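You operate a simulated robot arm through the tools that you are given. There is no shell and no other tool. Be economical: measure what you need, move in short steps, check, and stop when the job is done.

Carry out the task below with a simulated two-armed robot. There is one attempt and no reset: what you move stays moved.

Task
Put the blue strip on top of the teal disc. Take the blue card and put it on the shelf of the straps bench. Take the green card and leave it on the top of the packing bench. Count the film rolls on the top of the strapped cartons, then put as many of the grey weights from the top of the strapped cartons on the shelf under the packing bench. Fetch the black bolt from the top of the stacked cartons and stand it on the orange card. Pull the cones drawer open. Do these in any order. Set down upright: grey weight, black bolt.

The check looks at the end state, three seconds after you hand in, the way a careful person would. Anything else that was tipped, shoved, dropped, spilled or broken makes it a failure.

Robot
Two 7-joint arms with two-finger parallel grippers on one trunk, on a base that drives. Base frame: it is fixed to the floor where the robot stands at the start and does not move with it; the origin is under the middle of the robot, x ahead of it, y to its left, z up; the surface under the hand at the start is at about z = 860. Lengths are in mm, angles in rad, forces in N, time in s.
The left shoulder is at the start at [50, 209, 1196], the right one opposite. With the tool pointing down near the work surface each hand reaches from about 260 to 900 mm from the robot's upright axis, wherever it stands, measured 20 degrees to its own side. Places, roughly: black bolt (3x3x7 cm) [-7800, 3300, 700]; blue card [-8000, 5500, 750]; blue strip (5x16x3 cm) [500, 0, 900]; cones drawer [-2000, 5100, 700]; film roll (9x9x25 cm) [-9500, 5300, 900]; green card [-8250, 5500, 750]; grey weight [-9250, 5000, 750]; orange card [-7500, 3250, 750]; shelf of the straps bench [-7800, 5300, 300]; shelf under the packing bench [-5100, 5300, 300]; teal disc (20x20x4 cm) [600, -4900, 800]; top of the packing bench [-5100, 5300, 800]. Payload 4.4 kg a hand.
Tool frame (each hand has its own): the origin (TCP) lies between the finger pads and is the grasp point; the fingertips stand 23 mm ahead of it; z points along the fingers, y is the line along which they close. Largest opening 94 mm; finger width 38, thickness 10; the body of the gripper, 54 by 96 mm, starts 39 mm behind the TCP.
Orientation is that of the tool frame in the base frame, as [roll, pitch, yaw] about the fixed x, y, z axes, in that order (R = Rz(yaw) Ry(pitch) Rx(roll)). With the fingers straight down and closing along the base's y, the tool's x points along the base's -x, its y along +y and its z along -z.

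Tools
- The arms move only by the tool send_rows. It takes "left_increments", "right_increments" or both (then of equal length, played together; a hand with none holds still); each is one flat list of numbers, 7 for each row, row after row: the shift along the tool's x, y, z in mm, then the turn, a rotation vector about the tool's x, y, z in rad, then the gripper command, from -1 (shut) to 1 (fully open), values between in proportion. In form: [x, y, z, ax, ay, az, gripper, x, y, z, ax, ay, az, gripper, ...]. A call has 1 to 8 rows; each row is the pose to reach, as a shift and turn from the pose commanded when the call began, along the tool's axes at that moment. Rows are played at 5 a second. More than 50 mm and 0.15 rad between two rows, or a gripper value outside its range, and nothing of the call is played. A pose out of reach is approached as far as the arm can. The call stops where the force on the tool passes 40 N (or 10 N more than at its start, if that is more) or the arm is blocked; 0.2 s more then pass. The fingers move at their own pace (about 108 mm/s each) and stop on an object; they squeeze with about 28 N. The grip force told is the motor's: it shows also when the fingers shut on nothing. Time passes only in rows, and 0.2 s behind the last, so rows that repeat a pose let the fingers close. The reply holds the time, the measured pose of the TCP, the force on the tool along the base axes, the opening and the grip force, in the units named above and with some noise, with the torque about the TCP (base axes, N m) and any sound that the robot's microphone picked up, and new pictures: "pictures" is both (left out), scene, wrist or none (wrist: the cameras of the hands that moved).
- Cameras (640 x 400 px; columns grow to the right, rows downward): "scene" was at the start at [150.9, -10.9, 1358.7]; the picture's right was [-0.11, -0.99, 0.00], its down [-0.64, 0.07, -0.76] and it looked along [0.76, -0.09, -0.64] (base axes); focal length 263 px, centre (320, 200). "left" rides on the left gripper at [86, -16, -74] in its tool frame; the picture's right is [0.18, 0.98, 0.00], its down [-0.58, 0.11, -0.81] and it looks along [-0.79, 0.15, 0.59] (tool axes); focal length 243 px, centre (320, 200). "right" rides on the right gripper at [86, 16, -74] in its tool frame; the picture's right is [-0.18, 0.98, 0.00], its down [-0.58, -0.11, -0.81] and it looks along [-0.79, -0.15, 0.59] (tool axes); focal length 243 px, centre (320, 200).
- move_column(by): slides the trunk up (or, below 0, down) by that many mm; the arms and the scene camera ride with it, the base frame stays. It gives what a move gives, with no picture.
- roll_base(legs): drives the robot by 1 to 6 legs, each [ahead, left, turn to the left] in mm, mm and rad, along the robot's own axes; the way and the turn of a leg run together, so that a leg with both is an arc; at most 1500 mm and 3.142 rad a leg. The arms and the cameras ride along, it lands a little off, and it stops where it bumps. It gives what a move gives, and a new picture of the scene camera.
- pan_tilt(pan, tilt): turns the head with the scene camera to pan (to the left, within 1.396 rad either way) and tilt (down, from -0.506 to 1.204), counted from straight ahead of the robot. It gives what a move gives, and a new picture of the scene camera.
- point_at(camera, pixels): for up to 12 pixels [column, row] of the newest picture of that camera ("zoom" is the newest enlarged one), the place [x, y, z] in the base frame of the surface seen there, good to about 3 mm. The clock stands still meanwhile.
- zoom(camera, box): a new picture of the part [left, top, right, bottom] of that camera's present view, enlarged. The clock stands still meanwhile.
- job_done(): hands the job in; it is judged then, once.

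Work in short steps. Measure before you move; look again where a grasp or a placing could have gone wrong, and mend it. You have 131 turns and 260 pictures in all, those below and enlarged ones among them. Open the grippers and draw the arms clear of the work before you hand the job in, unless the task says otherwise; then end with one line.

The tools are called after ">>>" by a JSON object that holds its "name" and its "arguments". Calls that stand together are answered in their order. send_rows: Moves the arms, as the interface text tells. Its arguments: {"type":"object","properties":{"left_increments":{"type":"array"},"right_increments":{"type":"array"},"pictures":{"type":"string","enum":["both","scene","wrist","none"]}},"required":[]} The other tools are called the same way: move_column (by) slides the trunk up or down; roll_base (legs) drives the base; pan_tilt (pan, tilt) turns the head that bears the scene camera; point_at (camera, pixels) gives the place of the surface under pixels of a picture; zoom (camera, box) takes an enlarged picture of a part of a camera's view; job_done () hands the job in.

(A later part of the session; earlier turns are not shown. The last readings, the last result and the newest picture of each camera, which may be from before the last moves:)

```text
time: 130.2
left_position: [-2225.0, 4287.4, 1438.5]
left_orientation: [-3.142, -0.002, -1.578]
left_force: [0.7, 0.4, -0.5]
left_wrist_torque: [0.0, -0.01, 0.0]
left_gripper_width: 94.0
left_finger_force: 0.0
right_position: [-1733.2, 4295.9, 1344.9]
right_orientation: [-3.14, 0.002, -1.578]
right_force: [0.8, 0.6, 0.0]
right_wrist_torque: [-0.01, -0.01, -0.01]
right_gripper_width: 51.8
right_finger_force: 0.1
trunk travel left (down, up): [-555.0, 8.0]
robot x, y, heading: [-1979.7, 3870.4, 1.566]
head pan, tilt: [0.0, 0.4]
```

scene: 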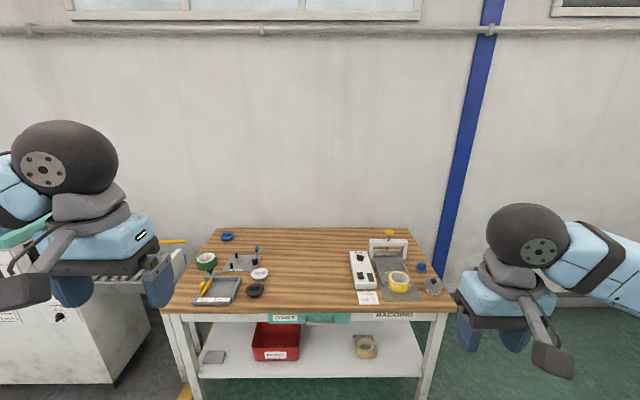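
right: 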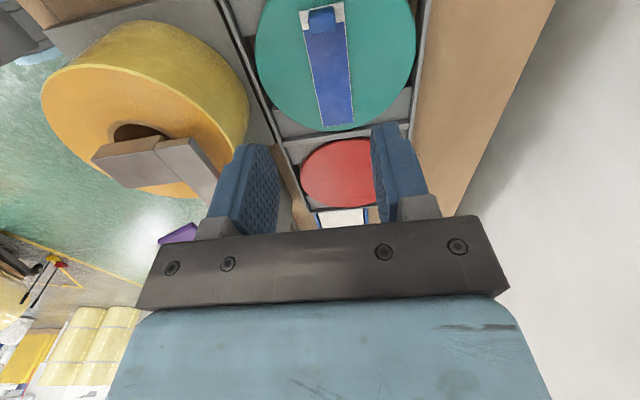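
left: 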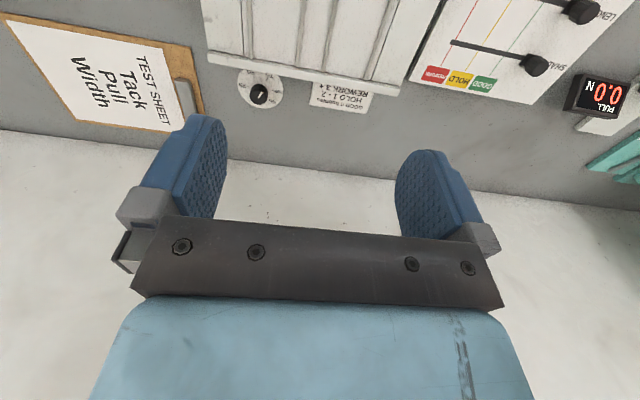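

The drawer labelled CONES is at (305,318). Lower the trunk and look closely.

>>> {"name": "move_column", "arguments": {"by": -330}}

>>> {"name": "pan_tilt", "arguments": {"pan": 0.0, "tilt": 0.5}}

>>> {"name": "zoom", "arguments": {"camera": "scene", "box": [220, 190, 420, 315]}}

```text
time: 133.4
left_position: [-2226.0, 4287.5, 1109.6]
left_orientation: [-3.142, -0.001, -1.578]
left_force: [-0.1, 0.0, -0.4]
left_wrist_torque: [-0.01, -0.03, 0.0]
left_gripper_width: 93.6
left_finger_force: 0.1
right_position: [-1734.5, 4295.8, 1015.8]
right_orientation: [-3.138, 0.003, -1.578]
right_force: [0.1, -0.8, 0.1]
right_wrist_torque: [0.03, 0.03, 0.0]
right_gripper_width: 51.8
right_finger_force: 0.1
trunk travel left (down, up): [-225.0, 338.0]
robot x, y, heading: [-1980.6, 3865.2, 1.565]
head pan, tilt: [0.0, 0.4]
```

```text
time: 134.1
left_position: [-2225.1, 4287.4, 1109.0]
left_orientation: [3.141, 0.0, -1.578]
left_force: [-0.3, 0.2, 0.0]
left_wrist_torque: [0.01, 0.02, -0.03]
left_gripper_width: 93.9
left_finger_force: 0.1
right_position: [-1734.8, 4296.0, 1015.9]
right_orientation: [-3.138, 0.002, -1.577]
right_force: [1.0, -0.3, -0.8]
right_wrist_torque: [-0.01, 0.04, 0.01]
right_gripper_width: 51.8
right_finger_force: 0.1
trunk travel left (down, up): [-225.0, 338.0]
robot x, y, heading: [-1976.4, 3868.4, 1.563]
head pan, tilt: [0.0, 0.499]
```

scene: 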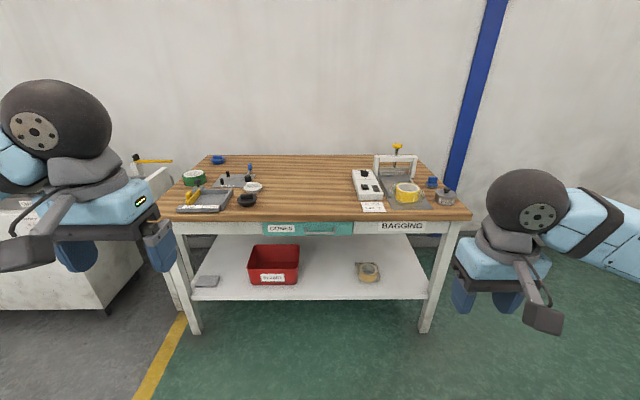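

```text
3.20 times, centred on (320, 252) of scene
```

zoom: 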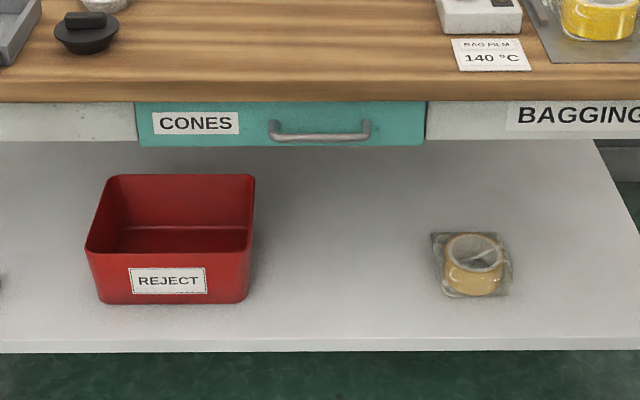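

Measure the handle and drawer face.

>>> {"name": "point_at", "arguments": {"camera": "zoom", "pixels": [[320, 137], [300, 137], [345, 136], [274, 130], [366, 128], [320, 115], [240, 140], [400, 110], [320, 85], [320, 128], [200, 112], [400, 140]]}}

```text
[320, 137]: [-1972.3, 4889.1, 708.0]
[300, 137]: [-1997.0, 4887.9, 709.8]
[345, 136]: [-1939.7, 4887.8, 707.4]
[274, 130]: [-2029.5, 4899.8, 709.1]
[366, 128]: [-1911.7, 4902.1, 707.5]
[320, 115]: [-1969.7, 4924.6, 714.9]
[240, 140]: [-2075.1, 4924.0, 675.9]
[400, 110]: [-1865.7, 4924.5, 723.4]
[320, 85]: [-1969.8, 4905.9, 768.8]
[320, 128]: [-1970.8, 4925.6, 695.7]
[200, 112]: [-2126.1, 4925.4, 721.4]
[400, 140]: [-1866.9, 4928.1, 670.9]
```

Handle bar centre ≈ (-1970, 4888, 706), face at y=4925. I turn the right hand to point ahead with fingers closing vertically (120° about axis (-1,-1,1)), in free space.

>>> {"name": "send_rows", "arguments": {"right_increments": [0, 0, 0, -0.0806, -0.0806, 0.0806, 0.1, 0, 0, 0, -0.1612, -0.1612, 0.1612, 0.1, 0, 0, 0, -0.2418, -0.2418, 0.2418, 0.1, 0, 0, 0, -0.3224, -0.3224, 0.3224, 0.1, 0, 0, 0, -0.403, -0.403, 0.403, 0.1, 0, 0, 0, -0.4836, -0.4836, 0.4836, 0.1, 0, 0, 0, -0.5642, -0.5642, 0.5642, 0.1, 0, 0, 0, -0.6448, -0.6448, 0.6448, 0.1], "pictures": "none"}}

>>> {"name": "send_rows", "arguments": {"right_increments": [0, 0, 0, -0.0806, -0.0806, 0.0806, 0.1, 0, 0, 0, -0.1612, -0.1612, 0.1612, 0.1, 0, 0, 0, -0.2418, -0.2418, 0.2418, 0.1, 0, 0, 0, -0.3224, -0.3224, 0.3224, 0.1, 0, 0, 0, -0.403, -0.403, 0.403, 0.1, 0, 0, 0, -0.4836, -0.4836, 0.4836, 0.1, 0, 0, 0, -0.5642, -0.5642, 0.5642, 0.1]}}

```text
time: 135.9
left_position: [-2226.0, 4286.8, 1108.5]
left_orientation: [-3.141, 0.0, -1.577]
left_force: [0.0, -0.7, -0.3]
left_wrist_torque: [0.0, -0.04, 0.01]
left_gripper_width: 93.8
left_finger_force: 0.1
right_position: [-1731.9, 4322.3, 1012.7]
right_orientation: [2.293, 0.34, -2.422]
right_force: [0.2, 0.1, -0.1]
right_wrist_torque: [0.01, 0.01, 0.02]
right_gripper_width: 51.8
right_finger_force: 0.0
right hand out of reach, approached as far as the arm can: row 7, 8
trunk travel left (down, up): [-225.0, 338.0]
robot x, y, heading: [-1975.3, 3870.1, 1.562]
head pan, tilt: [0.0, 0.499]
```

```text
time: 137.5
left_position: [-2226.0, 4287.6, 1109.4]
left_orientation: [-3.141, 0.0, -1.577]
left_force: [0.2, -0.1, 0.2]
left_wrist_torque: [0.0, 0.04, -0.02]
left_gripper_width: 94.1
left_finger_force: 0.0
right_position: [-1732.4, 4342.8, 1008.1]
right_orientation: [2.001, 0.28, -2.714]
right_force: [-0.2, 0.5, 0.4]
right_wrist_torque: [-0.01, 0.0, -0.02]
right_gripper_width: 51.8
right_finger_force: 0.0
right hand out of reach, approached as far as the arm can: row 1, 2, 3, 4, 5, 6, 7
trunk travel left (down, up): [-225.0, 338.0]
robot x, y, heading: [-1981.3, 3868.4, 1.566]
head pan, tilt: [0.0, 0.499]
```

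scene: 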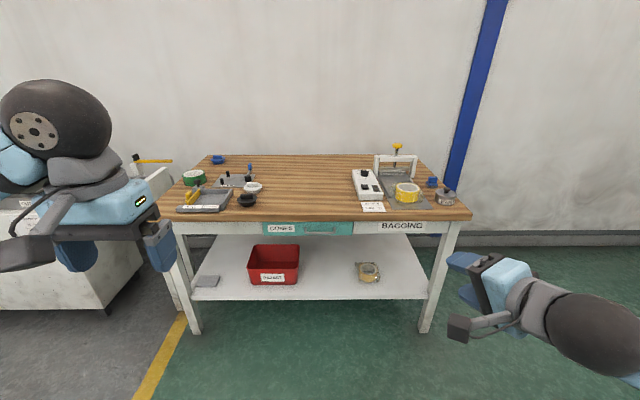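
right: 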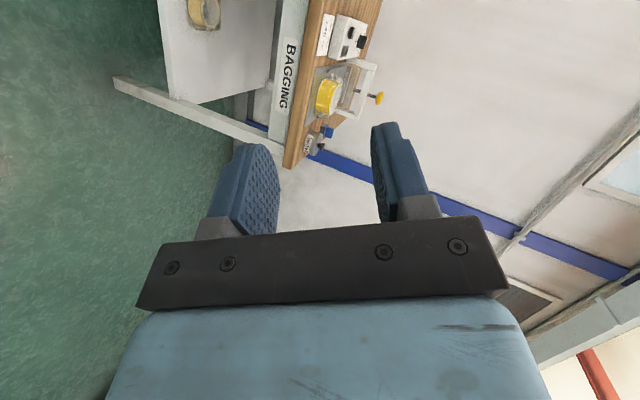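

The hand is too near the body for this wrist pose. I move it ahead ~220 mm while finishing the turn.

>>> {"name": "send_rows", "arguments": {"right_increments": [-7.7, 12.6, 42.8, 0, 0, 0, 0.1, -15.4, 25.2, 85.6, 0, 0, 0, 0.1, -23, 37.9, 128.4, -0.06, -0.06, 0.06, 0.1, -30.7, 50.5, 171, -0.14, -0.14, 0.14, 0.1, -38.4, 63.2, 214, -0.22, -0.22, 0.22, 0.1, -38.4, 63.2, 214, -0.3, -0.3, 0.3, 0.1, -38.4, 63.2, 214, -0.361, -0.358, 0.362, 0.1, -38.4, 63.2, 214, -0.361, -0.358, 0.362, 0.1], "pictures": "wrist"}}

```text
time: 139.2
left_position: [-2225.0, 4287.5, 1109.6]
left_orientation: [3.141, 0.001, -1.577]
left_force: [-0.1, -0.2, 0.4]
left_wrist_torque: [0.0, -0.01, -0.01]
left_gripper_width: 94.1
left_finger_force: 0.1
right_position: [-1646.5, 4577.8, 990.2]
right_orientation: [1.484, 0.22, 3.092]
right_force: [0.2, 0.2, -0.6]
right_wrist_torque: [-0.01, -0.04, -0.02]
right_gripper_width: 51.9
right_finger_force: 0.1
right hand out of reach, approached as far as the arm can: row 3, 4, 5, 6, 7, 8
trunk travel left (down, up): [-225.0, 338.0]
robot x, y, heading: [-1978.1, 3866.7, 1.562]
head pan, tilt: [0.0, 0.499]
stopped in row 8 (right hand): the arm was blocked; the commanded pose is now the measured one
```

right: 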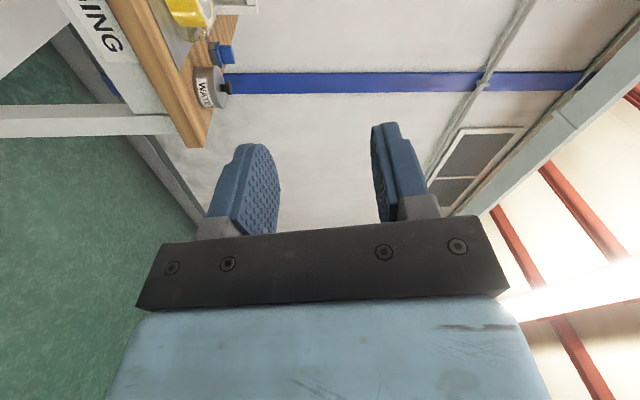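

Joint-limited 0.22 rad short and 130 mm right. I bring the hand left and down (toward handle height) keeping orientation, then retry the turn.

>>> {"name": "send_rows", "arguments": {"right_increments": [31.3, -25.2, -3.5, 0, 0, 0, 0.1, 62.6, -50.5, -7, 0, 0, 0, 0.1, 93.8, -75.7, -10.3, 0, 0, 0, 0.1, 125, -101, -13.8, 0, 0, 0, 0.1, 156.4, -126, -17, 0, 0, 0, 0.1, 187.7, -151.5, -20.7, 0, 0, 0, 0.1], "pictures": "none"}}

```text
time: 140.2
left_position: [-2225.3, 4287.4, 1109.0]
left_orientation: [-3.141, -0.001, -1.577]
left_force: [0.6, -0.4, -0.1]
left_wrist_torque: [0.02, -0.03, 0.02]
left_gripper_width: 94.0
left_finger_force: 0.1
right_position: [-1700.5, 4612.9, 968.2]
right_orientation: [1.333, 0.281, 3.019]
right_force: [-0.1, -0.1, -0.5]
right_wrist_torque: [-0.04, 0.0, 0.0]
right_gripper_width: 51.7
right_finger_force: 0.2
trunk travel left (down, up): [-225.0, 338.0]
robot x, y, heading: [-1978.3, 3867.0, 1.566]
head pan, tilt: [0.0, 0.499]
stopped in row 4 (right hand): the arm was blocked; the commanded pose is now the measured one
```

Blocked at a wrist limit. I unwind the other way about tool z (camera will end on the right side), pulling slightly back.

>>> {"name": "send_rows", "arguments": {"right_increments": [0, 0, -10, 0, 0, -0.14, 0.1, 0, 0, -20, 0, 0, -0.28, 0.1, 0, 0, -30, 0, 0, -0.42, 0.1, 0, 0, -40, 0, 0, -0.56, 0.1, 0, 0, -50, 0, 0, -0.7, 0.1, 0, 0, -50, 0, 0, -0.84, 0.1, 0, 0, -50, 0, 0, -0.98, 0.1, 0, 0, -50, 0, 0, -1.12, 0.1], "pictures": "none"}}

>>> {"name": "send_rows", "arguments": {"right_increments": [0, 0, 0, 0, 0, -0.14, 0.1, 0, 0, 0, 0, 0, -0.28, 0.1, 0, 0, 0, 0, 0, -0.42, 0.1, 0, 0, 0, 0, 0, -0.56, 0.1, 0, 0, 0, 0, 0, -0.7, 0.1, 0, 0, 0, 0, 0, -0.84, 0.1, 0, 0, 0, 0, 0, -0.98, 0.1, 0, 0, 0, 0, 0, -1.12, 0.1], "pictures": "none"}}

>>> {"name": "send_rows", "arguments": {"right_increments": [0, 0, 0, 0, 0, -0.14, 0.1, 0, 0, 0, 0, 0, -0.28, 0.1, 0, 0, 0, 0, 0, -0.42, 0.1, 0, 0, 0, 0, 0, -0.56, 0.1, 0, 0, 0, 0, 0, -0.7, 0.1, 0, 0, 0, 0, 0, -0.84, 0.1], "pictures": "wrist"}}

```text
time: 142.0
left_position: [-2225.5, 4287.0, 1108.6]
left_orientation: [-3.142, 0.0, -1.58]
left_force: [1.3, 0.5, -0.2]
left_wrist_torque: [-0.03, 0.0, -0.01]
left_gripper_width: 94.1
left_finger_force: 0.1
right_position: [-1612.8, 4568.1, 950.7]
right_orientation: [0.69, 1.275, 2.31]
right_force: [0.7, 0.2, -1.2]
right_wrist_torque: [0.0, -0.02, -0.02]
right_gripper_width: 51.5
right_finger_force: 0.1
right hand out of reach, approached as far as the arm can: row 5, 6, 7, 8
trunk travel left (down, up): [-225.0, 338.0]
robot x, y, heading: [-1980.9, 3870.0, 1.565]
head pan, tilt: [0.0, 0.499]
```

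```text
time: 143.8
left_position: [-2225.4, 4288.0, 1109.5]
left_orientation: [3.141, 0.001, -1.576]
left_force: [0.4, -0.2, -0.9]
left_wrist_torque: [0.03, -0.03, -0.01]
left_gripper_width: 93.9
left_finger_force: 0.1
right_position: [-1474.8, 4583.0, 1087.8]
right_orientation: [-1.437, 0.847, 0.249]
right_force: [-0.4, -0.3, 0.0]
right_wrist_torque: [-0.03, 0.01, -0.01]
right_gripper_width: 51.6
right_finger_force: 0.1
right hand out of reach, approached as far as the arm can: row 1, 2, 3, 4, 5, 6, 7, 8
trunk travel left (down, up): [-225.0, 338.0]
robot x, y, heading: [-1979.7, 3866.2, 1.565]
head pan, tilt: [0.0, 0.499]
```

```text
time: 145.4
left_position: [-2224.7, 4287.4, 1109.5]
left_orientation: [3.14, 0.003, -1.579]
left_force: [0.0, -0.3, -0.1]
left_wrist_torque: [0.05, 0.02, 0.01]
left_gripper_width: 93.8
left_finger_force: 0.1
right_position: [-1411.4, 4529.9, 914.4]
right_orientation: [-2.036, 0.358, 0.084]
right_force: [0.7, 0.5, -0.2]
right_wrist_torque: [0.01, -0.04, 0.06]
right_gripper_width: 51.6
right_finger_force: 0.1
right hand out of reach, approached as far as the arm can: row 1, 2, 3, 4, 5, 6
trunk travel left (down, up): [-225.0, 338.0]
robot x, y, heading: [-1982.5, 3869.0, 1.558]
head pan, tilt: [0.0, 0.499]
stopped in row 6 (right hand): the arm was blocked; the commanded pose is now the measured one
```

right: 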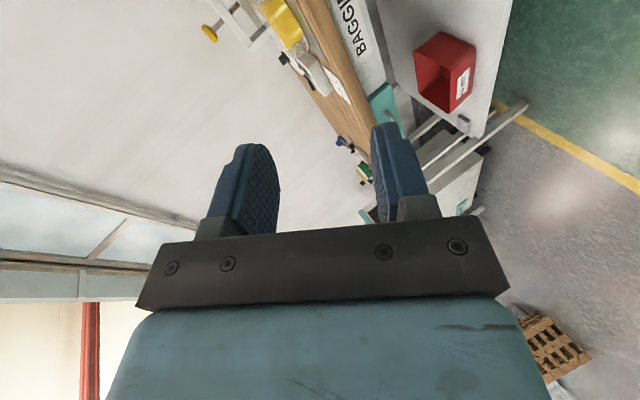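

Hand is now roughly ahead-pointing (camera right) but far out to the side. I lower the trunk so the shoulder is nearer the handle height, then bring the hand 250 right / 790 ahead of the robot where the arm is less folded.

>>> {"name": "move_column", "arguments": {"by": -150}}

>>> {"name": "send_rows", "arguments": {"right_increments": [-36, 3.2, 23.5, 0, 0, 0, 0.1, -72, 6.5, 47, 0, 0, 0, 0.1, -108, 9.8, 70.5, 0, 0, 0, 0.1, -144, 13, 94, 0, 0, 0, 0.1, -180, 16.2, 117.5, 0, 0, 0, 0.1, -216, 19.5, 141, 0, 0, 0, 0.1, -252, 22.8, 164.5, 0, 0, 0, 0.1, -287.5, 26, 188, 0, 0, 0, 0.1], "pictures": "scene"}}

```text
time: 147.1
left_position: [-2225.9, 4287.3, 958.8]
left_orientation: [3.141, 0.0, -1.579]
left_force: [-0.4, -0.4, -0.2]
left_wrist_torque: [-0.01, 0.0, 0.01]
left_gripper_width: 94.3
left_finger_force: 0.1
right_position: [-1411.9, 4529.2, 766.6]
right_orientation: [-2.038, 0.356, 0.085]
right_force: [0.5, -0.4, -1.2]
right_wrist_torque: [-0.02, 0.02, 0.01]
right_gripper_width: 51.7
right_finger_force: 0.0
trunk travel left (down, up): [-75.0, 488.0]
robot x, y, heading: [-1977.3, 3866.7, 1.565]
head pan, tilt: [0.0, 0.499]
```

```text
time: 148.9
left_position: [-2226.5, 4287.4, 958.2]
left_orientation: [-3.141, -0.001, -1.578]
left_force: [0.5, -0.4, -0.5]
left_wrist_torque: [0.03, 0.02, 0.0]
left_gripper_width: 94.2
left_finger_force: 0.1
right_position: [-1732.1, 4661.1, 764.6]
right_orientation: [-2.038, 0.355, 0.082]
right_force: [0.5, 1.0, 0.0]
right_wrist_torque: [-0.01, -0.03, 0.01]
right_gripper_width: 51.7
right_finger_force: 0.1
trunk travel left (down, up): [-75.0, 488.0]
robot x, y, heading: [-1980.2, 3868.6, 1.562]
head pan, tilt: [0.0, 0.499]
```

scene: 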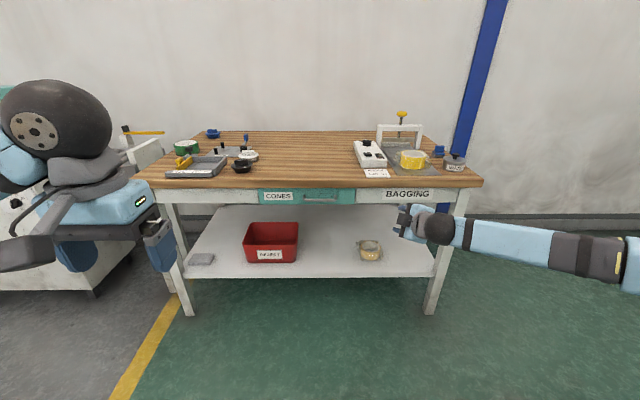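

The move worked. Now finish the turn to horizontal.

>>> {"name": "send_rows", "arguments": {"right_increments": [0, 0, 0, 0.095, 0.033, -0.066, 0.1, 0, 0, 0, 0.19, 0.066, -0.133, 0.1, 0, 0, 0, 0.285, 0.099, -0.199, 0.1, 0, 0, 0, 0.38, 0.132, -0.266, 0.1, 0, 0, 0, 0.475, 0.165, -0.332, 0.1], "pictures": "wrist"}}

```text
time: 150.1
left_position: [-2225.5, 4287.6, 958.3]
left_orientation: [3.141, -0.001, -1.576]
left_force: [0.4, 0.0, -1.0]
left_wrist_torque: [-0.02, 0.02, 0.0]
left_gripper_width: 94.1
left_finger_force: 0.0
right_position: [-1733.2, 4661.4, 764.2]
right_orientation: [-2.036, 0.355, 0.082]
right_force: [0.7, -0.9, 0.3]
right_wrist_torque: [-0.01, 0.04, -0.03]
right_gripper_width: 51.8
right_finger_force: 0.1
right hand out of reach, approached as far as the arm can: row 1, 2, 3, 4, 5
trunk travel left (down, up): [-75.0, 488.0]
robot x, y, heading: [-1978.7, 3866.1, 1.565]
head pan, tilt: [0.0, 0.499]
```

right: 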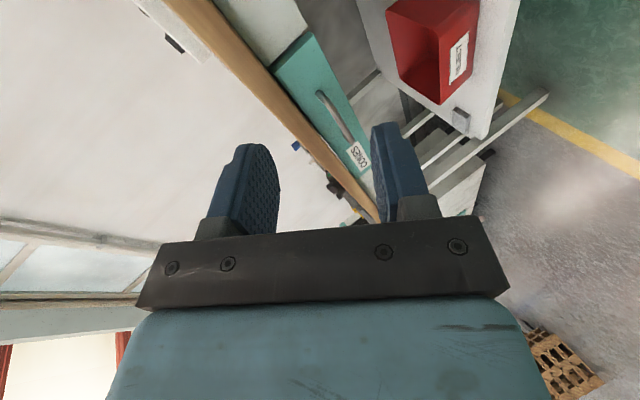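

That turn is limited. Test a less horizontal target (35° below horizontal, fingers still in the vertical plane).

>>> {"name": "send_rows", "arguments": {"right_increments": [0, 0, 0, -0.043, 0.085, -0.088, 0.1, 0, 0, 0, -0.086, 0.17, -0.176, 0.1, 0, 0, 0, -0.129, 0.255, -0.265, 0.1], "pictures": "none"}}

```text
time: 150.9
left_position: [-2225.6, 4287.4, 959.4]
left_orientation: [-3.14, 0.0, -1.578]
left_force: [-1.0, -0.8, 0.1]
left_wrist_torque: [0.01, 0.01, -0.03]
left_gripper_width: 93.9
left_finger_force: 0.0
right_position: [-1730.4, 4660.1, 766.0]
right_orientation: [-2.181, -0.006, -0.002]
right_force: [-0.3, -1.1, 0.4]
right_wrist_torque: [0.03, 0.01, -0.01]
right_gripper_width: 51.5
right_finger_force: 0.1
trunk travel left (down, up): [-75.0, 488.0]
robot x, y, heading: [-1978.0, 3868.5, 1.568]
head pan, tilt: [0.0, 0.499]
```

Achieved: tool points 35° below horizontal, closing in the vertical plane. Drive 240 left and 165 ahead to put the hand in front of the handle.

>>> {"name": "roll_base", "arguments": {"legs": [[165, 240, 0]]}}

>>> {"name": "zoom", "arguments": {"camera": "right", "box": [0, 0, 640, 400]}}

```text
time: 153.6
left_position: [-2459.9, 4455.3, 959.3]
left_orientation: [3.14, 0.0, -1.584]
left_force: [-0.9, 0.3, -0.3]
left_wrist_torque: [0.0, 0.0, 0.0]
left_gripper_width: 94.0
left_finger_force: 0.2
right_position: [-1965.4, 4827.6, 765.8]
right_orientation: [-2.183, -0.001, -0.005]
right_force: [-1.0, 0.1, -0.4]
right_wrist_torque: [0.01, -0.03, -0.02]
right_gripper_width: 51.4
right_finger_force: 0.1
trunk travel left (down, up): [-75.0, 488.0]
robot x, y, heading: [-2218.2, 4031.1, 1.56]
head pan, tilt: [0.0, 0.499]
```

scene: 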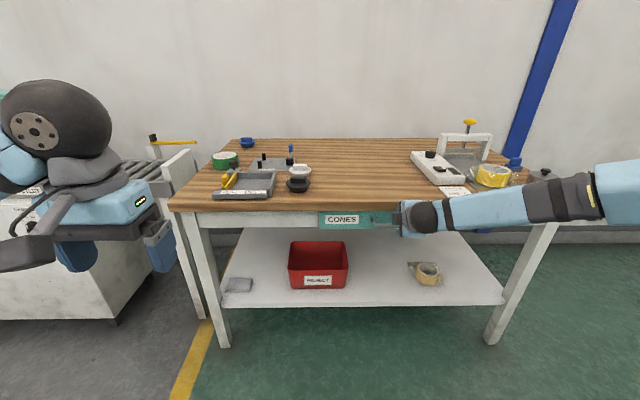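

```text
1.00 times, centred on (320, 200) of right (not enlarged: the box is as wide or as high as the picture)
```

zoom: 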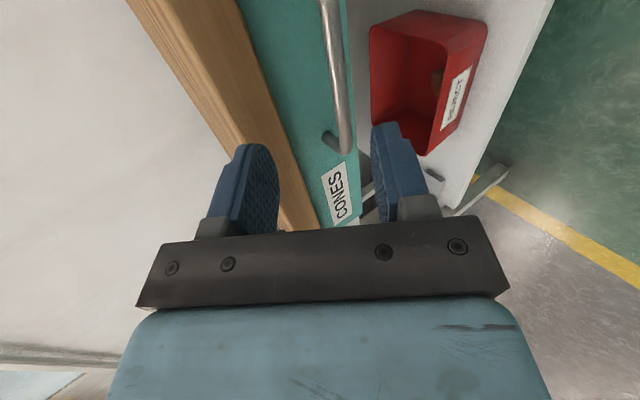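

The bar appears at (330..345, 0..150) in the wrist view; measure it.

>>> {"name": "point_at", "arguments": {"camera": "right", "pixels": [[332, 40], [338, 100], [332, 100], [343, 100], [340, 130], [262, 120], [240, 120], [310, 120], [325, 30]]}}

```text
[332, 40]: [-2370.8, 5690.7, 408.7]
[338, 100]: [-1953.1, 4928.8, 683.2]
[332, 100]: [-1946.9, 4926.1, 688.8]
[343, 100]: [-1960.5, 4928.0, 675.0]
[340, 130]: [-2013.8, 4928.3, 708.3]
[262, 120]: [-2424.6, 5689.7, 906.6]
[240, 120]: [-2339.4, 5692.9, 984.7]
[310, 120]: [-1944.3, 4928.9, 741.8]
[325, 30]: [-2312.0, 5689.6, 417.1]
```

>>> {"name": "point_at", "arguments": {"camera": "zoom", "pixels": [[332, 40], [338, 100], [331, 100], [343, 100], [343, 135], [262, 120], [245, 110], [310, 120], [325, 10]]}}

```text
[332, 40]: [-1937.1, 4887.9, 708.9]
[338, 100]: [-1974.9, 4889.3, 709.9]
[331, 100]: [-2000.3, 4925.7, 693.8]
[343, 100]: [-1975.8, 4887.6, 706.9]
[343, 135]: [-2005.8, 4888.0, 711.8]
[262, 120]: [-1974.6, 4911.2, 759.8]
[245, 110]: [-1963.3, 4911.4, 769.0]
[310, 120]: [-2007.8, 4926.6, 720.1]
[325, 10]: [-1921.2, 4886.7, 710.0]
```

Bar at y≈4889, z≈707. Shift 13 mm along tool y, then advance 75 mm along the tool and shut.

>>> {"name": "send_rows", "arguments": {"right_increments": [0, 12.9, 0, 0, 0, 0, -0.2, 0, 12.9, 30, 0, 0, 0, -0.2, 0, 12.9, 55, 0, 0, 0, -0.2, 0, 12.9, 75, 0, 0, 0, -0.2, 0, 12.9, 75, 0, 0, 0, -0.2]}}

```text
time: 154.8
left_position: [-2460.9, 4456.6, 959.3]
left_orientation: [-3.141, -0.001, -1.582]
left_force: [1.0, 0.1, -0.2]
left_wrist_torque: [0.03, -0.03, 0.04]
left_gripper_width: 94.0
left_finger_force: 0.0
right_position: [-1963.6, 4881.0, 712.9]
right_orientation: [-2.181, 0.0, -0.005]
right_force: [0.4, 0.0, -0.7]
right_wrist_torque: [-0.01, 0.03, 0.03]
right_gripper_width: 37.2
right_finger_force: 0.1
trunk travel left (down, up): [-75.0, 488.0]
robot x, y, heading: [-2215.0, 4039.5, 1.558]
head pan, tilt: [0.0, 0.499]
```

scene: 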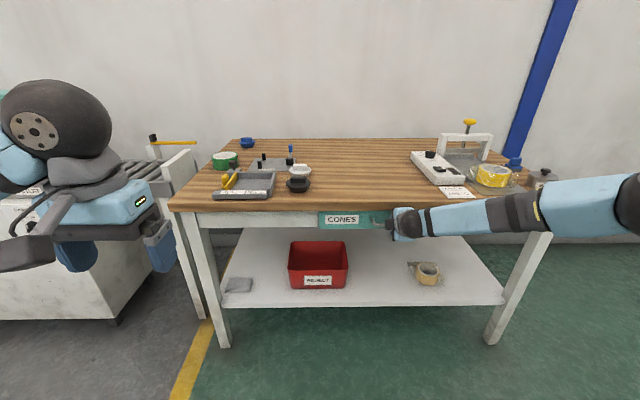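
right: 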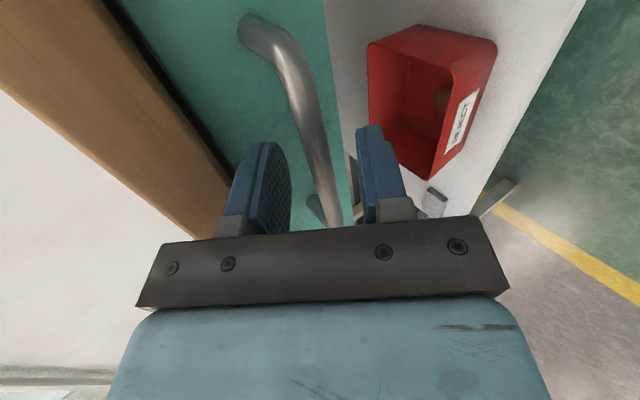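

Bar is between the pads. Shut the gripper.

>>> {"name": "send_rows", "arguments": {"right_increments": [0, 0, 0, 0, 0, 0, -1, 0, 0, 0, 0, 0, 0, -1, 0, 0, 0, 0, 0, 0, -1], "pictures": "wrist"}}

```text
time: 155.6
left_position: [-2461.4, 4456.6, 958.4]
left_orientation: [3.141, -0.001, -1.583]
left_force: [1.4, 0.1, 0.3]
left_wrist_torque: [-0.01, 0.01, -0.01]
left_gripper_width: 94.1
left_finger_force: 0.0
right_position: [-1963.9, 4880.8, 712.3]
right_orientation: [-2.183, -0.003, -0.006]
right_force: [0.7, 1.7, 0.5]
right_wrist_torque: [0.02, -1.23, 1.04]
right_gripper_width: 11.6
right_finger_force: 45.0
trunk travel left (down, up): [-75.0, 488.0]
robot x, y, heading: [-2216.0, 4032.3, 1.562]
head pan, tilt: [0.0, 0.499]
```

right: 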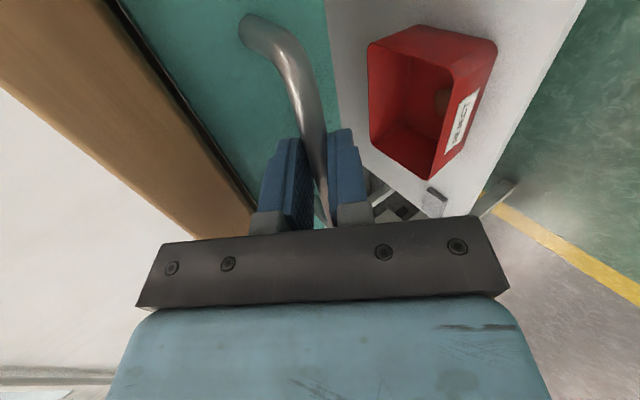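

Gripped (11.6 mm). Pull by driving straight back 120 mm.

>>> {"name": "roll_base", "arguments": {"legs": [[-120, 0, 0]]}}

```text
time: 156.9
left_position: [-2462.7, 4335.2, 958.9]
left_orientation: [-3.14, 0.0, -1.585]
left_force: [0.6, 0.0, 1.0]
left_wrist_torque: [0.01, 0.03, 0.01]
left_gripper_width: 94.2
left_finger_force: 0.0
right_position: [-1963.4, 4759.5, 712.0]
right_orientation: [-2.182, -0.002, -0.007]
right_force: [6.6, -0.4, 1.5]
right_wrist_torque: [0.04, -1.2, 1.22]
right_gripper_width: 11.8
right_finger_force: 45.1
trunk travel left (down, up): [-75.0, 488.0]
robot x, y, heading: [-2219.8, 3912.1, 1.555]
head pan, tilt: [0.0, 0.499]
```

scene: 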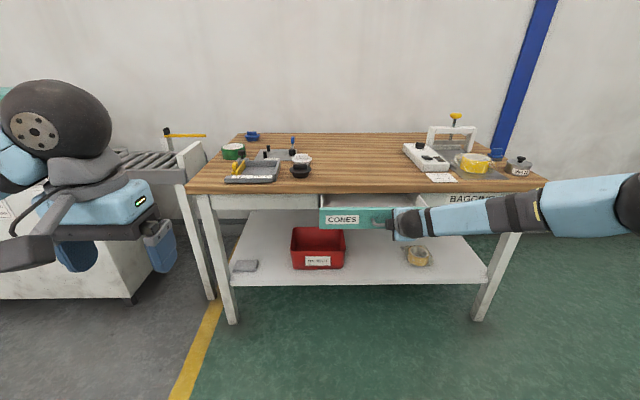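

Drawer opens nicely. Pull another 130 mm.

>>> {"name": "roll_base", "arguments": {"legs": [[-130, 0, 0]]}}

```text
time: 158.2
left_position: [-2462.9, 4202.3, 959.7]
left_orientation: [-3.141, 0.0, -1.582]
left_force: [1.0, 1.0, -0.6]
left_wrist_torque: [-0.01, -0.01, -0.01]
left_gripper_width: 94.1
left_finger_force: 0.1
right_position: [-1965.0, 4627.6, 712.7]
right_orientation: [-2.181, -0.005, -0.011]
right_force: [17.2, 0.7, 1.3]
right_wrist_torque: [-0.01, -1.43, 0.98]
right_gripper_width: 12.0
right_finger_force: 45.2
trunk travel left (down, up): [-75.0, 488.0]
robot x, y, heading: [-2220.3, 3783.6, 1.557]
head pan, tilt: [0.0, 0.499]
```

scene: 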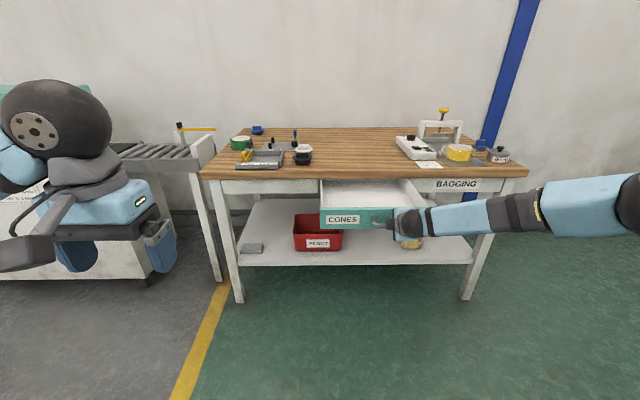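

253 mm out; small side load. Continue 70 mm more with a 4 mm rightward correction.

>>> {"name": "roll_base", "arguments": {"legs": [[-70, -4, 0]]}}

```text
time: 159.0
left_position: [-2463.2, 4178.5, 959.5]
left_orientation: [-3.141, -0.001, -1.584]
left_force: [0.5, 0.3, -0.5]
left_wrist_torque: [-0.01, -0.01, 0.02]
left_gripper_width: 94.1
left_finger_force: 0.0
right_position: [-1962.4, 4605.6, 715.4]
right_orientation: [-2.171, -0.008, -0.009]
right_force: [0.3, 1.4, -1.0]
right_wrist_torque: [0.02, -0.69, 0.17]
right_gripper_width: 11.5
right_finger_force: 45.4
trunk travel left (down, up): [-75.0, 488.0]
robot x, y, heading: [-2218.6, 3757.3, 1.558]
head pan, tilt: [0.0, 0.499]
stopped in leg 1: the force on the tool passed its limit at 146 N (the readings are from after the stop); the commanded pose is now the measured one
```

scene: 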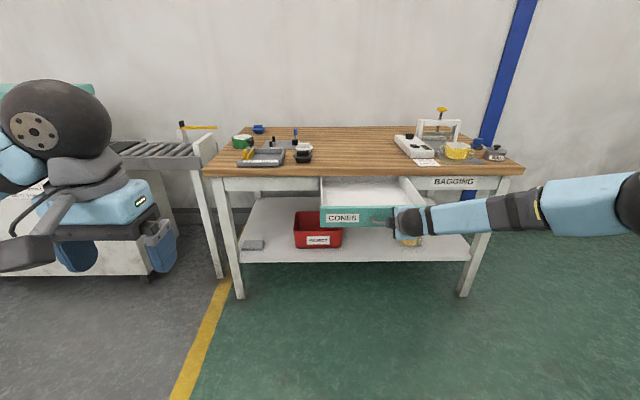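

The drawer is at its stop (fully open). Release and back out along the tool axis.

>>> {"name": "send_rows", "arguments": {"right_increments": [0, 0, 0, 0, 0, 0, -0.2, 0, 0, 0, 0, 0, 0, -0.2, 0, 0, -30, 0, 0, 0, -0.2, 0, 0, -70, 0, 0, 0, -0.2, 0, 0, -110, 0, 0, 0, -0.2, 0, 0, -130, 0, 0, 0, -0.2]}}

```text
time: 160.4
left_position: [-2463.2, 4179.4, 958.2]
left_orientation: [3.141, 0.001, -1.584]
left_force: [1.0, -0.1, 0.0]
left_wrist_torque: [0.04, 0.02, -0.01]
left_gripper_width: 94.2
left_finger_force: 0.0
right_position: [-1965.4, 4499.4, 789.2]
right_orientation: [-2.17, -0.008, -0.009]
right_force: [0.2, -0.4, 0.4]
right_wrist_torque: [0.01, -0.01, 0.0]
right_gripper_width: 37.7
right_finger_force: 0.1
trunk travel left (down, up): [-75.0, 488.0]
robot x, y, heading: [-2216.5, 3756.4, 1.564]
head pan, tilt: [0.0, 0.499]
```

scene: 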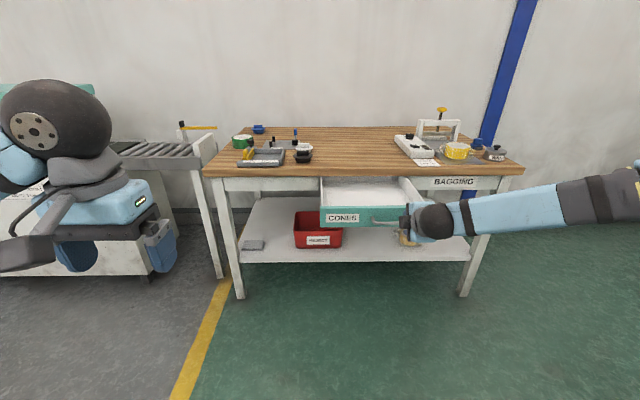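
right: 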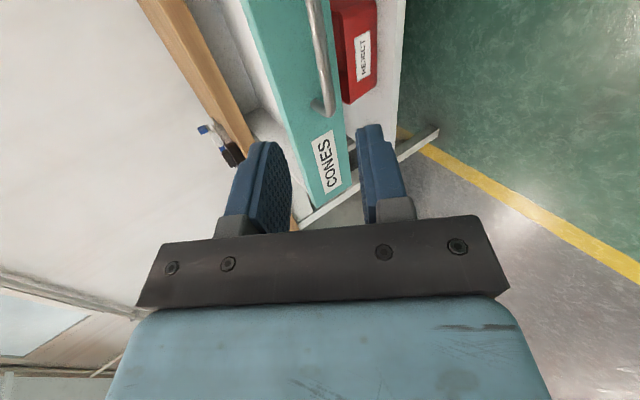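

Drawer fully open. Back off, raise the trunk, and return the right hand to the down pose.

>>> {"name": "roll_base", "arguments": {"legs": [[-300, 0, 0]]}}

>>> {"name": "move_column", "arguments": {"by": 200}}

>>> {"name": "send_rows", "arguments": {"right_increments": [0, 0, 0, -0.0582, 0.0582, 0.1104, 0.1, 0, 0, 0, -0.1164, 0.1164, 0.2208, 0.1, 0, 0, 0, -0.1746, 0.1746, 0.3312, 0.1, 0, 0, 0, -0.2328, 0.2328, 0.4416, 0.1, 0, 0, 0, -0.291, 0.291, 0.552, 0.1, 0, 0, 0, -0.3492, 0.3492, 0.6624, 0.1, 0, 0, 0, -0.4074, 0.4074, 0.7728, 0.1], "pictures": "none"}}

>>> {"name": "send_rows", "arguments": {"right_increments": [0, 0, 0, -0.0582, 0.0582, 0.1104, 0.1, 0, 0, 0, -0.1164, 0.1164, 0.2208, 0.1, 0, 0, 0, -0.1746, 0.1746, 0.3312, 0.1, 0, 0, 0, -0.2328, 0.2328, 0.4416, 0.1, 0, 0, 0, -0.291, 0.291, 0.552, 0.1, 0, 0, 0, -0.3492, 0.3492, 0.6624, 0.1], "pictures": "none"}}

>>> {"name": "pan_tilt", "arguments": {"pan": 1.0, "tilt": 0.3}}

```text
time: 162.5
left_position: [-2466.6, 3878.8, 959.7]
left_orientation: [3.141, 0.002, -1.583]
left_force: [-0.1, -0.1, -0.1]
left_wrist_torque: [0.01, 0.0, -0.03]
left_gripper_width: 94.2
left_finger_force: 0.0
right_position: [-1968.0, 4199.7, 790.1]
right_orientation: [-2.17, -0.009, -0.01]
right_force: [-0.4, -0.8, 0.9]
right_wrist_torque: [0.01, 0.02, 0.01]
right_gripper_width: 37.5
right_finger_force: 0.0
trunk travel left (down, up): [-75.0, 488.0]
robot x, y, heading: [-2222.4, 3457.6, 1.56]
head pan, tilt: [0.0, 0.499]
```

scene: 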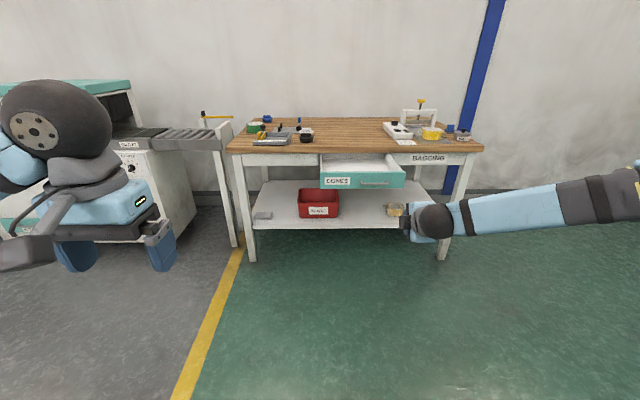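

```text
time: 164.6
left_position: [-2466.9, 3879.0, 1157.7]
left_orientation: [-3.141, 0.0, -1.583]
left_force: [-1.0, 0.3, 0.3]
left_wrist_torque: [0.0, 0.0, -0.01]
left_gripper_width: 94.0
left_finger_force: 0.1
right_position: [-1968.3, 4201.0, 989.1]
right_orientation: [-2.172, -0.008, -0.01]
right_force: [-0.6, -0.6, -0.2]
right_wrist_torque: [0.01, -0.01, -0.02]
right_gripper_width: 37.6
right_finger_force: 0.0
trunk travel left (down, up): [-275.0, 288.0]
robot x, y, heading: [-2223.1, 3459.0, 1.561]
head pan, tilt: [0.0, 0.499]
```

```text
time: 166.2
left_position: [-2466.0, 3879.3, 1157.7]
left_orientation: [-3.14, 0.0, -1.583]
left_force: [0.9, 0.4, -0.1]
left_wrist_torque: [-0.02, -0.03, 0.02]
left_gripper_width: 94.1
left_finger_force: 0.2
right_position: [-1967.5, 4200.3, 989.3]
right_orientation: [-2.695, 0.196, -0.858]
right_force: [-1.0, -0.5, -0.1]
right_wrist_torque: [0.02, -0.01, 0.0]
right_gripper_width: 51.8
right_finger_force: 0.1
trunk travel left (down, up): [-275.0, 288.0]
robot x, y, heading: [-2219.0, 3458.1, 1.559]
head pan, tilt: [0.0, 0.499]
```

```text
time: 167.6
left_position: [-2467.1, 3879.0, 1159.0]
left_orientation: [3.142, 0.001, -1.583]
left_force: [-0.4, 0.2, 0.2]
left_wrist_torque: [0.01, 0.0, 0.03]
left_gripper_width: 94.0
left_finger_force: 0.1
right_position: [-1969.5, 4200.3, 989.5]
right_orientation: [-3.134, -0.002, -1.581]
right_force: [-0.4, -0.4, 0.3]
right_wrist_torque: [-0.03, 0.04, 0.02]
right_gripper_width: 51.6
right_finger_force: 0.2
trunk travel left (down, up): [-275.0, 288.0]
robot x, y, heading: [-2226.1, 3460.0, 1.554]
head pan, tilt: [0.0, 0.499]
```

```text
time: 168.9
left_position: [-2466.8, 3878.8, 1159.5]
left_orientation: [-3.14, 0.001, -1.584]
left_force: [-0.5, 0.7, -0.2]
left_wrist_torque: [0.0, 0.02, 0.03]
left_gripper_width: 93.9
left_finger_force: 0.0
right_position: [-1968.9, 4200.2, 988.6]
right_orientation: [-3.133, -0.001, -1.579]
right_force: [0.5, -0.2, 0.4]
right_wrist_torque: [0.0, -0.02, 0.02]
right_gripper_width: 52.1
right_finger_force: 0.1
trunk travel left (down, up): [-275.0, 288.0]
robot x, y, heading: [-2218.3, 3459.9, 1.553]
head pan, tilt: [1.0, 0.3]
```

scene: 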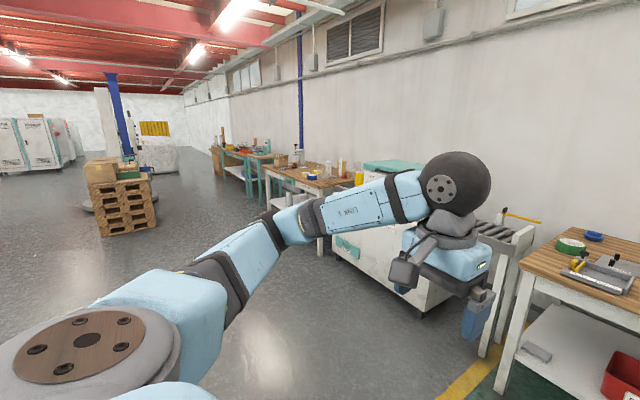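

Measure obstacles to the west: pallet stack (120,200), benches.

>>> {"name": "point_at", "arguments": {"camera": "scene", "pixels": [[120, 205], [150, 200], [100, 235], [102, 170], [240, 180], [300, 185], [330, 250], [420, 310], [160, 150], [125, 160], [215, 165], [265, 190]]}}

>>> {"name": "zoom", "arguments": {"camera": "scene", "box": [60, 110, 380, 310]}}

```text
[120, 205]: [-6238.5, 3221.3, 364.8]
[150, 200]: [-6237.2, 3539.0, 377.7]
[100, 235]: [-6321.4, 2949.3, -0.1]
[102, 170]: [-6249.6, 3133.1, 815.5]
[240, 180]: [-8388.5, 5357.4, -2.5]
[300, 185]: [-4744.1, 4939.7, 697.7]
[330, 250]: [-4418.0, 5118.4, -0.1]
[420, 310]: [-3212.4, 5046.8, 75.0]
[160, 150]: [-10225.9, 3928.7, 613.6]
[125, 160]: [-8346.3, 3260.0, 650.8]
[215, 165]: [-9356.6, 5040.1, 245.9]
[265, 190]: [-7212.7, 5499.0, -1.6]
```

```text
2.00 times, centred on (220, 210) of scene
```

zoom: 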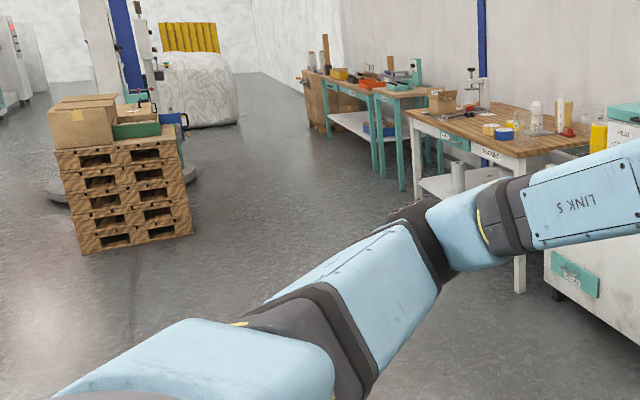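

Corridor between pallet (y<3600) and benches (y>4900). Retract the right hand, and strafe west along y≈4150.

>>> {"name": "send_rows", "arguments": {"right_increments": [45, 0, -20, 0, 0, 0, 0.1, 90, 0, -40, 0, 0, 0, 0.1, 135, 0, -60, 0, 0, 0, 0.1, 180, 0, -80, 0, 0, 0, 0.1, 225, 0, -100, 0, 0, 0, 0.1, 270, 0, -120, 0, 0, 0, 0.1, 310, 0, -140, 0, 0, 0, 0.1], "pictures": "none"}}

>>> {"name": "roll_base", "arguments": {"legs": [[600, 1400, 0.017], [100, 1450, 0], [0, 1450, 0], [0, 1350, 0]]}}

>>> {"name": "pan_tilt", "arguments": {"pan": 0, "tilt": 0.4}}

```text
time: 170.5
left_position: [-2465.9, 3877.9, 1157.9]
left_orientation: [-3.141, 0.002, -1.584]
left_force: [0.8, 0.2, -0.3]
left_wrist_torque: [-0.04, 0.01, 0.04]
left_gripper_width: 94.1
left_finger_force: 0.0
right_position: [-1975.7, 3887.6, 1131.9]
right_orientation: [-3.132, 0.001, -1.582]
right_force: [0.2, -0.1, -0.2]
right_wrist_torque: [-0.05, -0.01, -0.02]
right_gripper_width: 51.9
right_finger_force: 0.0
trunk travel left (down, up): [-275.0, 288.0]
robot x, y, heading: [-2220.8, 3459.7, 1.557]
head pan, tilt: [1.0, 0.3]
```

```text
refused: leg 1 is longer than a leg can be; nothing moved
```

```text
time: 171.8
left_position: [-2467.2, 3879.9, 1159.0]
left_orientation: [-3.14, 0.001, -1.583]
left_force: [0.0, 0.9, -0.4]
left_wrist_torque: [0.0, -0.01, 0.01]
left_gripper_width: 94.1
left_finger_force: 0.1
right_position: [-1976.4, 3887.5, 1132.1]
right_orientation: [-3.132, -0.002, -1.582]
right_force: [0.5, -0.3, 0.3]
right_wrist_torque: [-0.01, 0.04, -0.01]
right_gripper_width: 51.7
right_finger_force: 0.0
trunk travel left (down, up): [-275.0, 288.0]
robot x, y, heading: [-2221.0, 3457.2, 1.561]
head pan, tilt: [0.0, 0.4]
```

scene: 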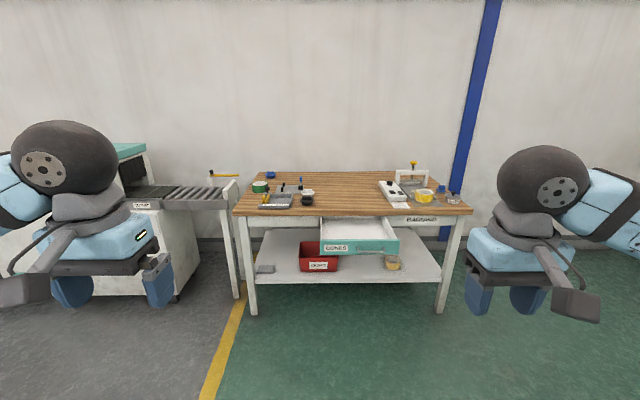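

Drive in shorter legs, first to opposite the packing bench.

>>> {"name": "roll_base", "arguments": {"legs": [[400, 1300, 0.012], [300, 1400, 0], [0, 200, 0]]}}

>>> {"name": "zoom", "arguments": {"camera": "scene", "box": [100, 100, 540, 375]}}

```text
time: 197.3
left_position: [-5332.7, 4632.6, 1158.6]
left_orientation: [3.141, 0.0, -1.595]
left_force: [0.9, -0.2, -0.2]
left_wrist_torque: [0.0, 0.01, 0.01]
left_gripper_width: 94.2
left_finger_force: 0.0
right_position: [-4840.9, 4636.9, 1131.3]
right_orientation: [-3.133, -0.001, -1.591]
right_force: [0.0, -0.4, -0.3]
right_wrist_torque: [-0.02, -0.05, 0.0]
right_gripper_width: 51.5
right_finger_force: 0.1
trunk travel left (down, up): [-275.0, 288.0]
robot x, y, heading: [-5094.4, 4211.9, 1.547]
head pan, tilt: [0.0, 0.4]
```

scene: 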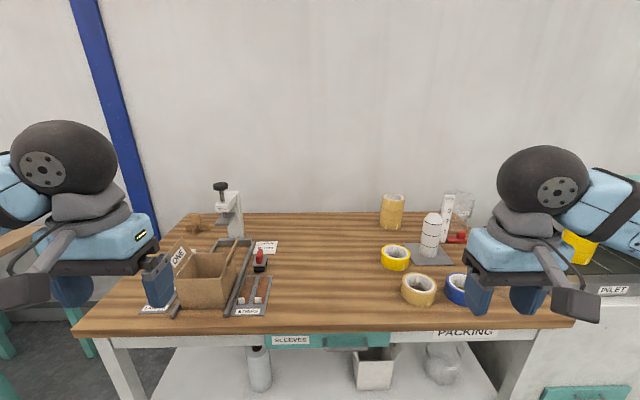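

```text
1.45 times, centred on (320, 238) of scene
```

zoom: 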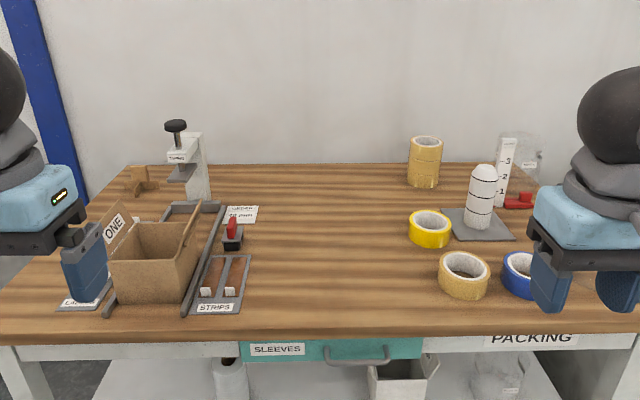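

Measure the free spots on top and on the shelf of the packing bench.

>>> {"name": "point_at", "arguments": {"camera": "scene", "pixels": [[330, 280], [330, 240], [345, 300], [270, 285], [395, 265], [405, 290], [310, 375], [300, 355], [262, 370], [350, 365], [430, 370], [320, 390]]}}

>>> {"name": "roll_base", "arguments": {"legs": [[0, 1400, 0.015], [0, 1400, 0]]}}

```text
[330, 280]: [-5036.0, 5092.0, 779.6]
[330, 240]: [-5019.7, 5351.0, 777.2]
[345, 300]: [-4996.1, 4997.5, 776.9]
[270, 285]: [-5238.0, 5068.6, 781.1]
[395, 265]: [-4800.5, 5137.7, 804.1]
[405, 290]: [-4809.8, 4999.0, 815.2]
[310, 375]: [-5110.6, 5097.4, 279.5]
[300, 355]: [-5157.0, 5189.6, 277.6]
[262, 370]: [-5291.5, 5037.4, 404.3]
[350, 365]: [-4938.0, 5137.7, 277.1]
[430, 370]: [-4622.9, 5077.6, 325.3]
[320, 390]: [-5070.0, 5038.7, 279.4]
```

```text
time: 221.5
left_position: [-8102.4, 4614.7, 1158.5]
left_orientation: [3.141, 0.0, -1.577]
left_force: [-0.4, 0.3, 0.2]
left_wrist_torque: [-0.03, 0.0, 0.02]
left_gripper_width: 93.8
left_finger_force: 0.1
right_position: [-7610.2, 4626.4, 1132.4]
right_orientation: [-3.133, -0.001, -1.575]
right_force: [0.8, 0.6, -0.2]
right_wrist_torque: [-0.03, -0.01, 0.01]
right_gripper_width: 51.7
right_finger_force: 0.0
trunk travel left (down, up): [-275.0, 288.0]
robot x, y, heading: [-7853.3, 4195.5, 1.562]
head pan, tilt: [0.0, 0.4]
```

scene: 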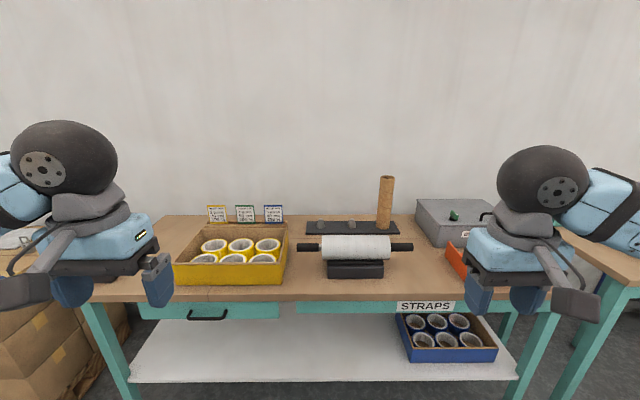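

The cards stand behind the yellow bin: green at (245,213), blue at (273,213). Zoom and measure.

>>> {"name": "zoom", "arguments": {"camera": "scene", "box": [170, 190, 310, 280]}}

>>> {"name": "point_at", "arguments": {"camera": "zoom", "pixels": [[342, 74], [342, 110], [342, 138], [303, 76], [383, 74], [430, 74], [510, 72], [470, 100], [470, 72], [470, 138], [400, 160], [342, 155]]}}

```text
4.44 times, centred on (240, 235) of scene
```

zoom: 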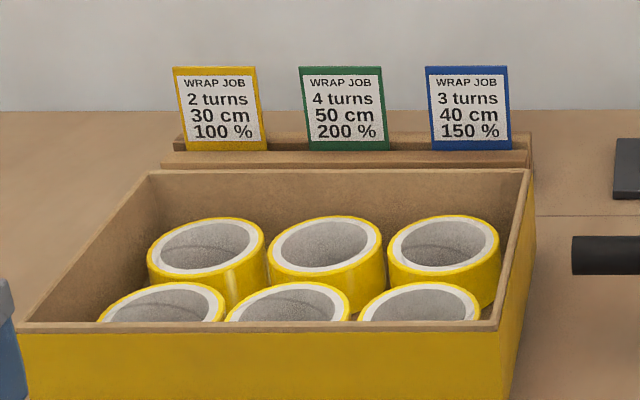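

```text
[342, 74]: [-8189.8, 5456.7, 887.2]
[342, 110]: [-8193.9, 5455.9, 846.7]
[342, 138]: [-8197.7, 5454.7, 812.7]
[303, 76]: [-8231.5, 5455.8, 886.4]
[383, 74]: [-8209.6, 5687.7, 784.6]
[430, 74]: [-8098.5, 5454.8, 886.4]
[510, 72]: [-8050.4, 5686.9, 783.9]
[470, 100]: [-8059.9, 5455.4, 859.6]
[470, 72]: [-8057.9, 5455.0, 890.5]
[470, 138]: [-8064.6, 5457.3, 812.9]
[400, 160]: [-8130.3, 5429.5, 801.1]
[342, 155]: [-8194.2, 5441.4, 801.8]
```

Measure the bench front edge and the base standoff.

>>> {"name": "point_at", "arguments": {"camera": "scene", "pixels": [[320, 296], [230, 298], [320, 380], [200, 380], [208, 314], [150, 250], [225, 280], [290, 220], [170, 350], [330, 340], [250, 345], [420, 355]]}}

>>> {"name": "pan_tilt", "arguments": {"pan": 0.6, "tilt": 0.4}}

```text
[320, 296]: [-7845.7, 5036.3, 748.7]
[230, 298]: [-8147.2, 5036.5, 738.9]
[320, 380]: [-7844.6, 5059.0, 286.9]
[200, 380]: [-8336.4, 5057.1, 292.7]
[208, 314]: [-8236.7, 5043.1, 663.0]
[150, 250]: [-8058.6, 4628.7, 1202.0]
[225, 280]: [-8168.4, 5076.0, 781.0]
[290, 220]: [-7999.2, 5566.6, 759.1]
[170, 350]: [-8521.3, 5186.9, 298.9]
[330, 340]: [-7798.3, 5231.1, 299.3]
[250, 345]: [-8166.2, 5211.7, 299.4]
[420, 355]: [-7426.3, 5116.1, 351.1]
```

```text
time: 222.5
left_position: [-8101.2, 4614.9, 1158.5]
left_orientation: [3.141, 0.0, -1.575]
left_force: [-1.0, -0.1, -0.1]
left_wrist_torque: [0.0, 0.0, 0.02]
left_gripper_width: 93.9
left_finger_force: 0.0
right_position: [-7610.0, 4627.2, 1131.1]
right_orientation: [-3.133, -0.001, -1.573]
right_force: [0.5, 0.5, -0.2]
right_wrist_torque: [0.01, -0.03, 0.04]
right_gripper_width: 51.7
right_finger_force: 0.1
trunk travel left (down, up): [-275.0, 288.0]
robot x, y, heading: [-7853.7, 4192.9, 1.556]
head pan, tilt: [0.6, 0.4]
```

scene: 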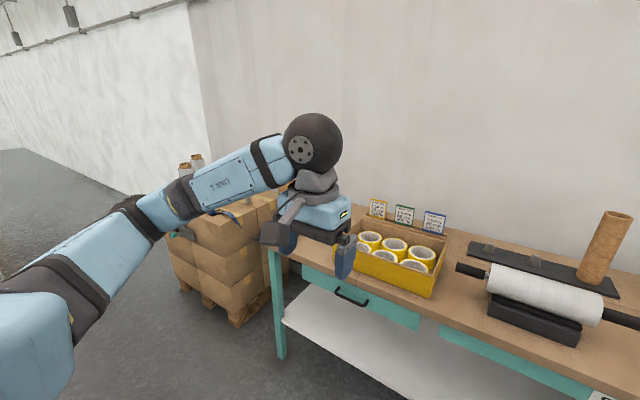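

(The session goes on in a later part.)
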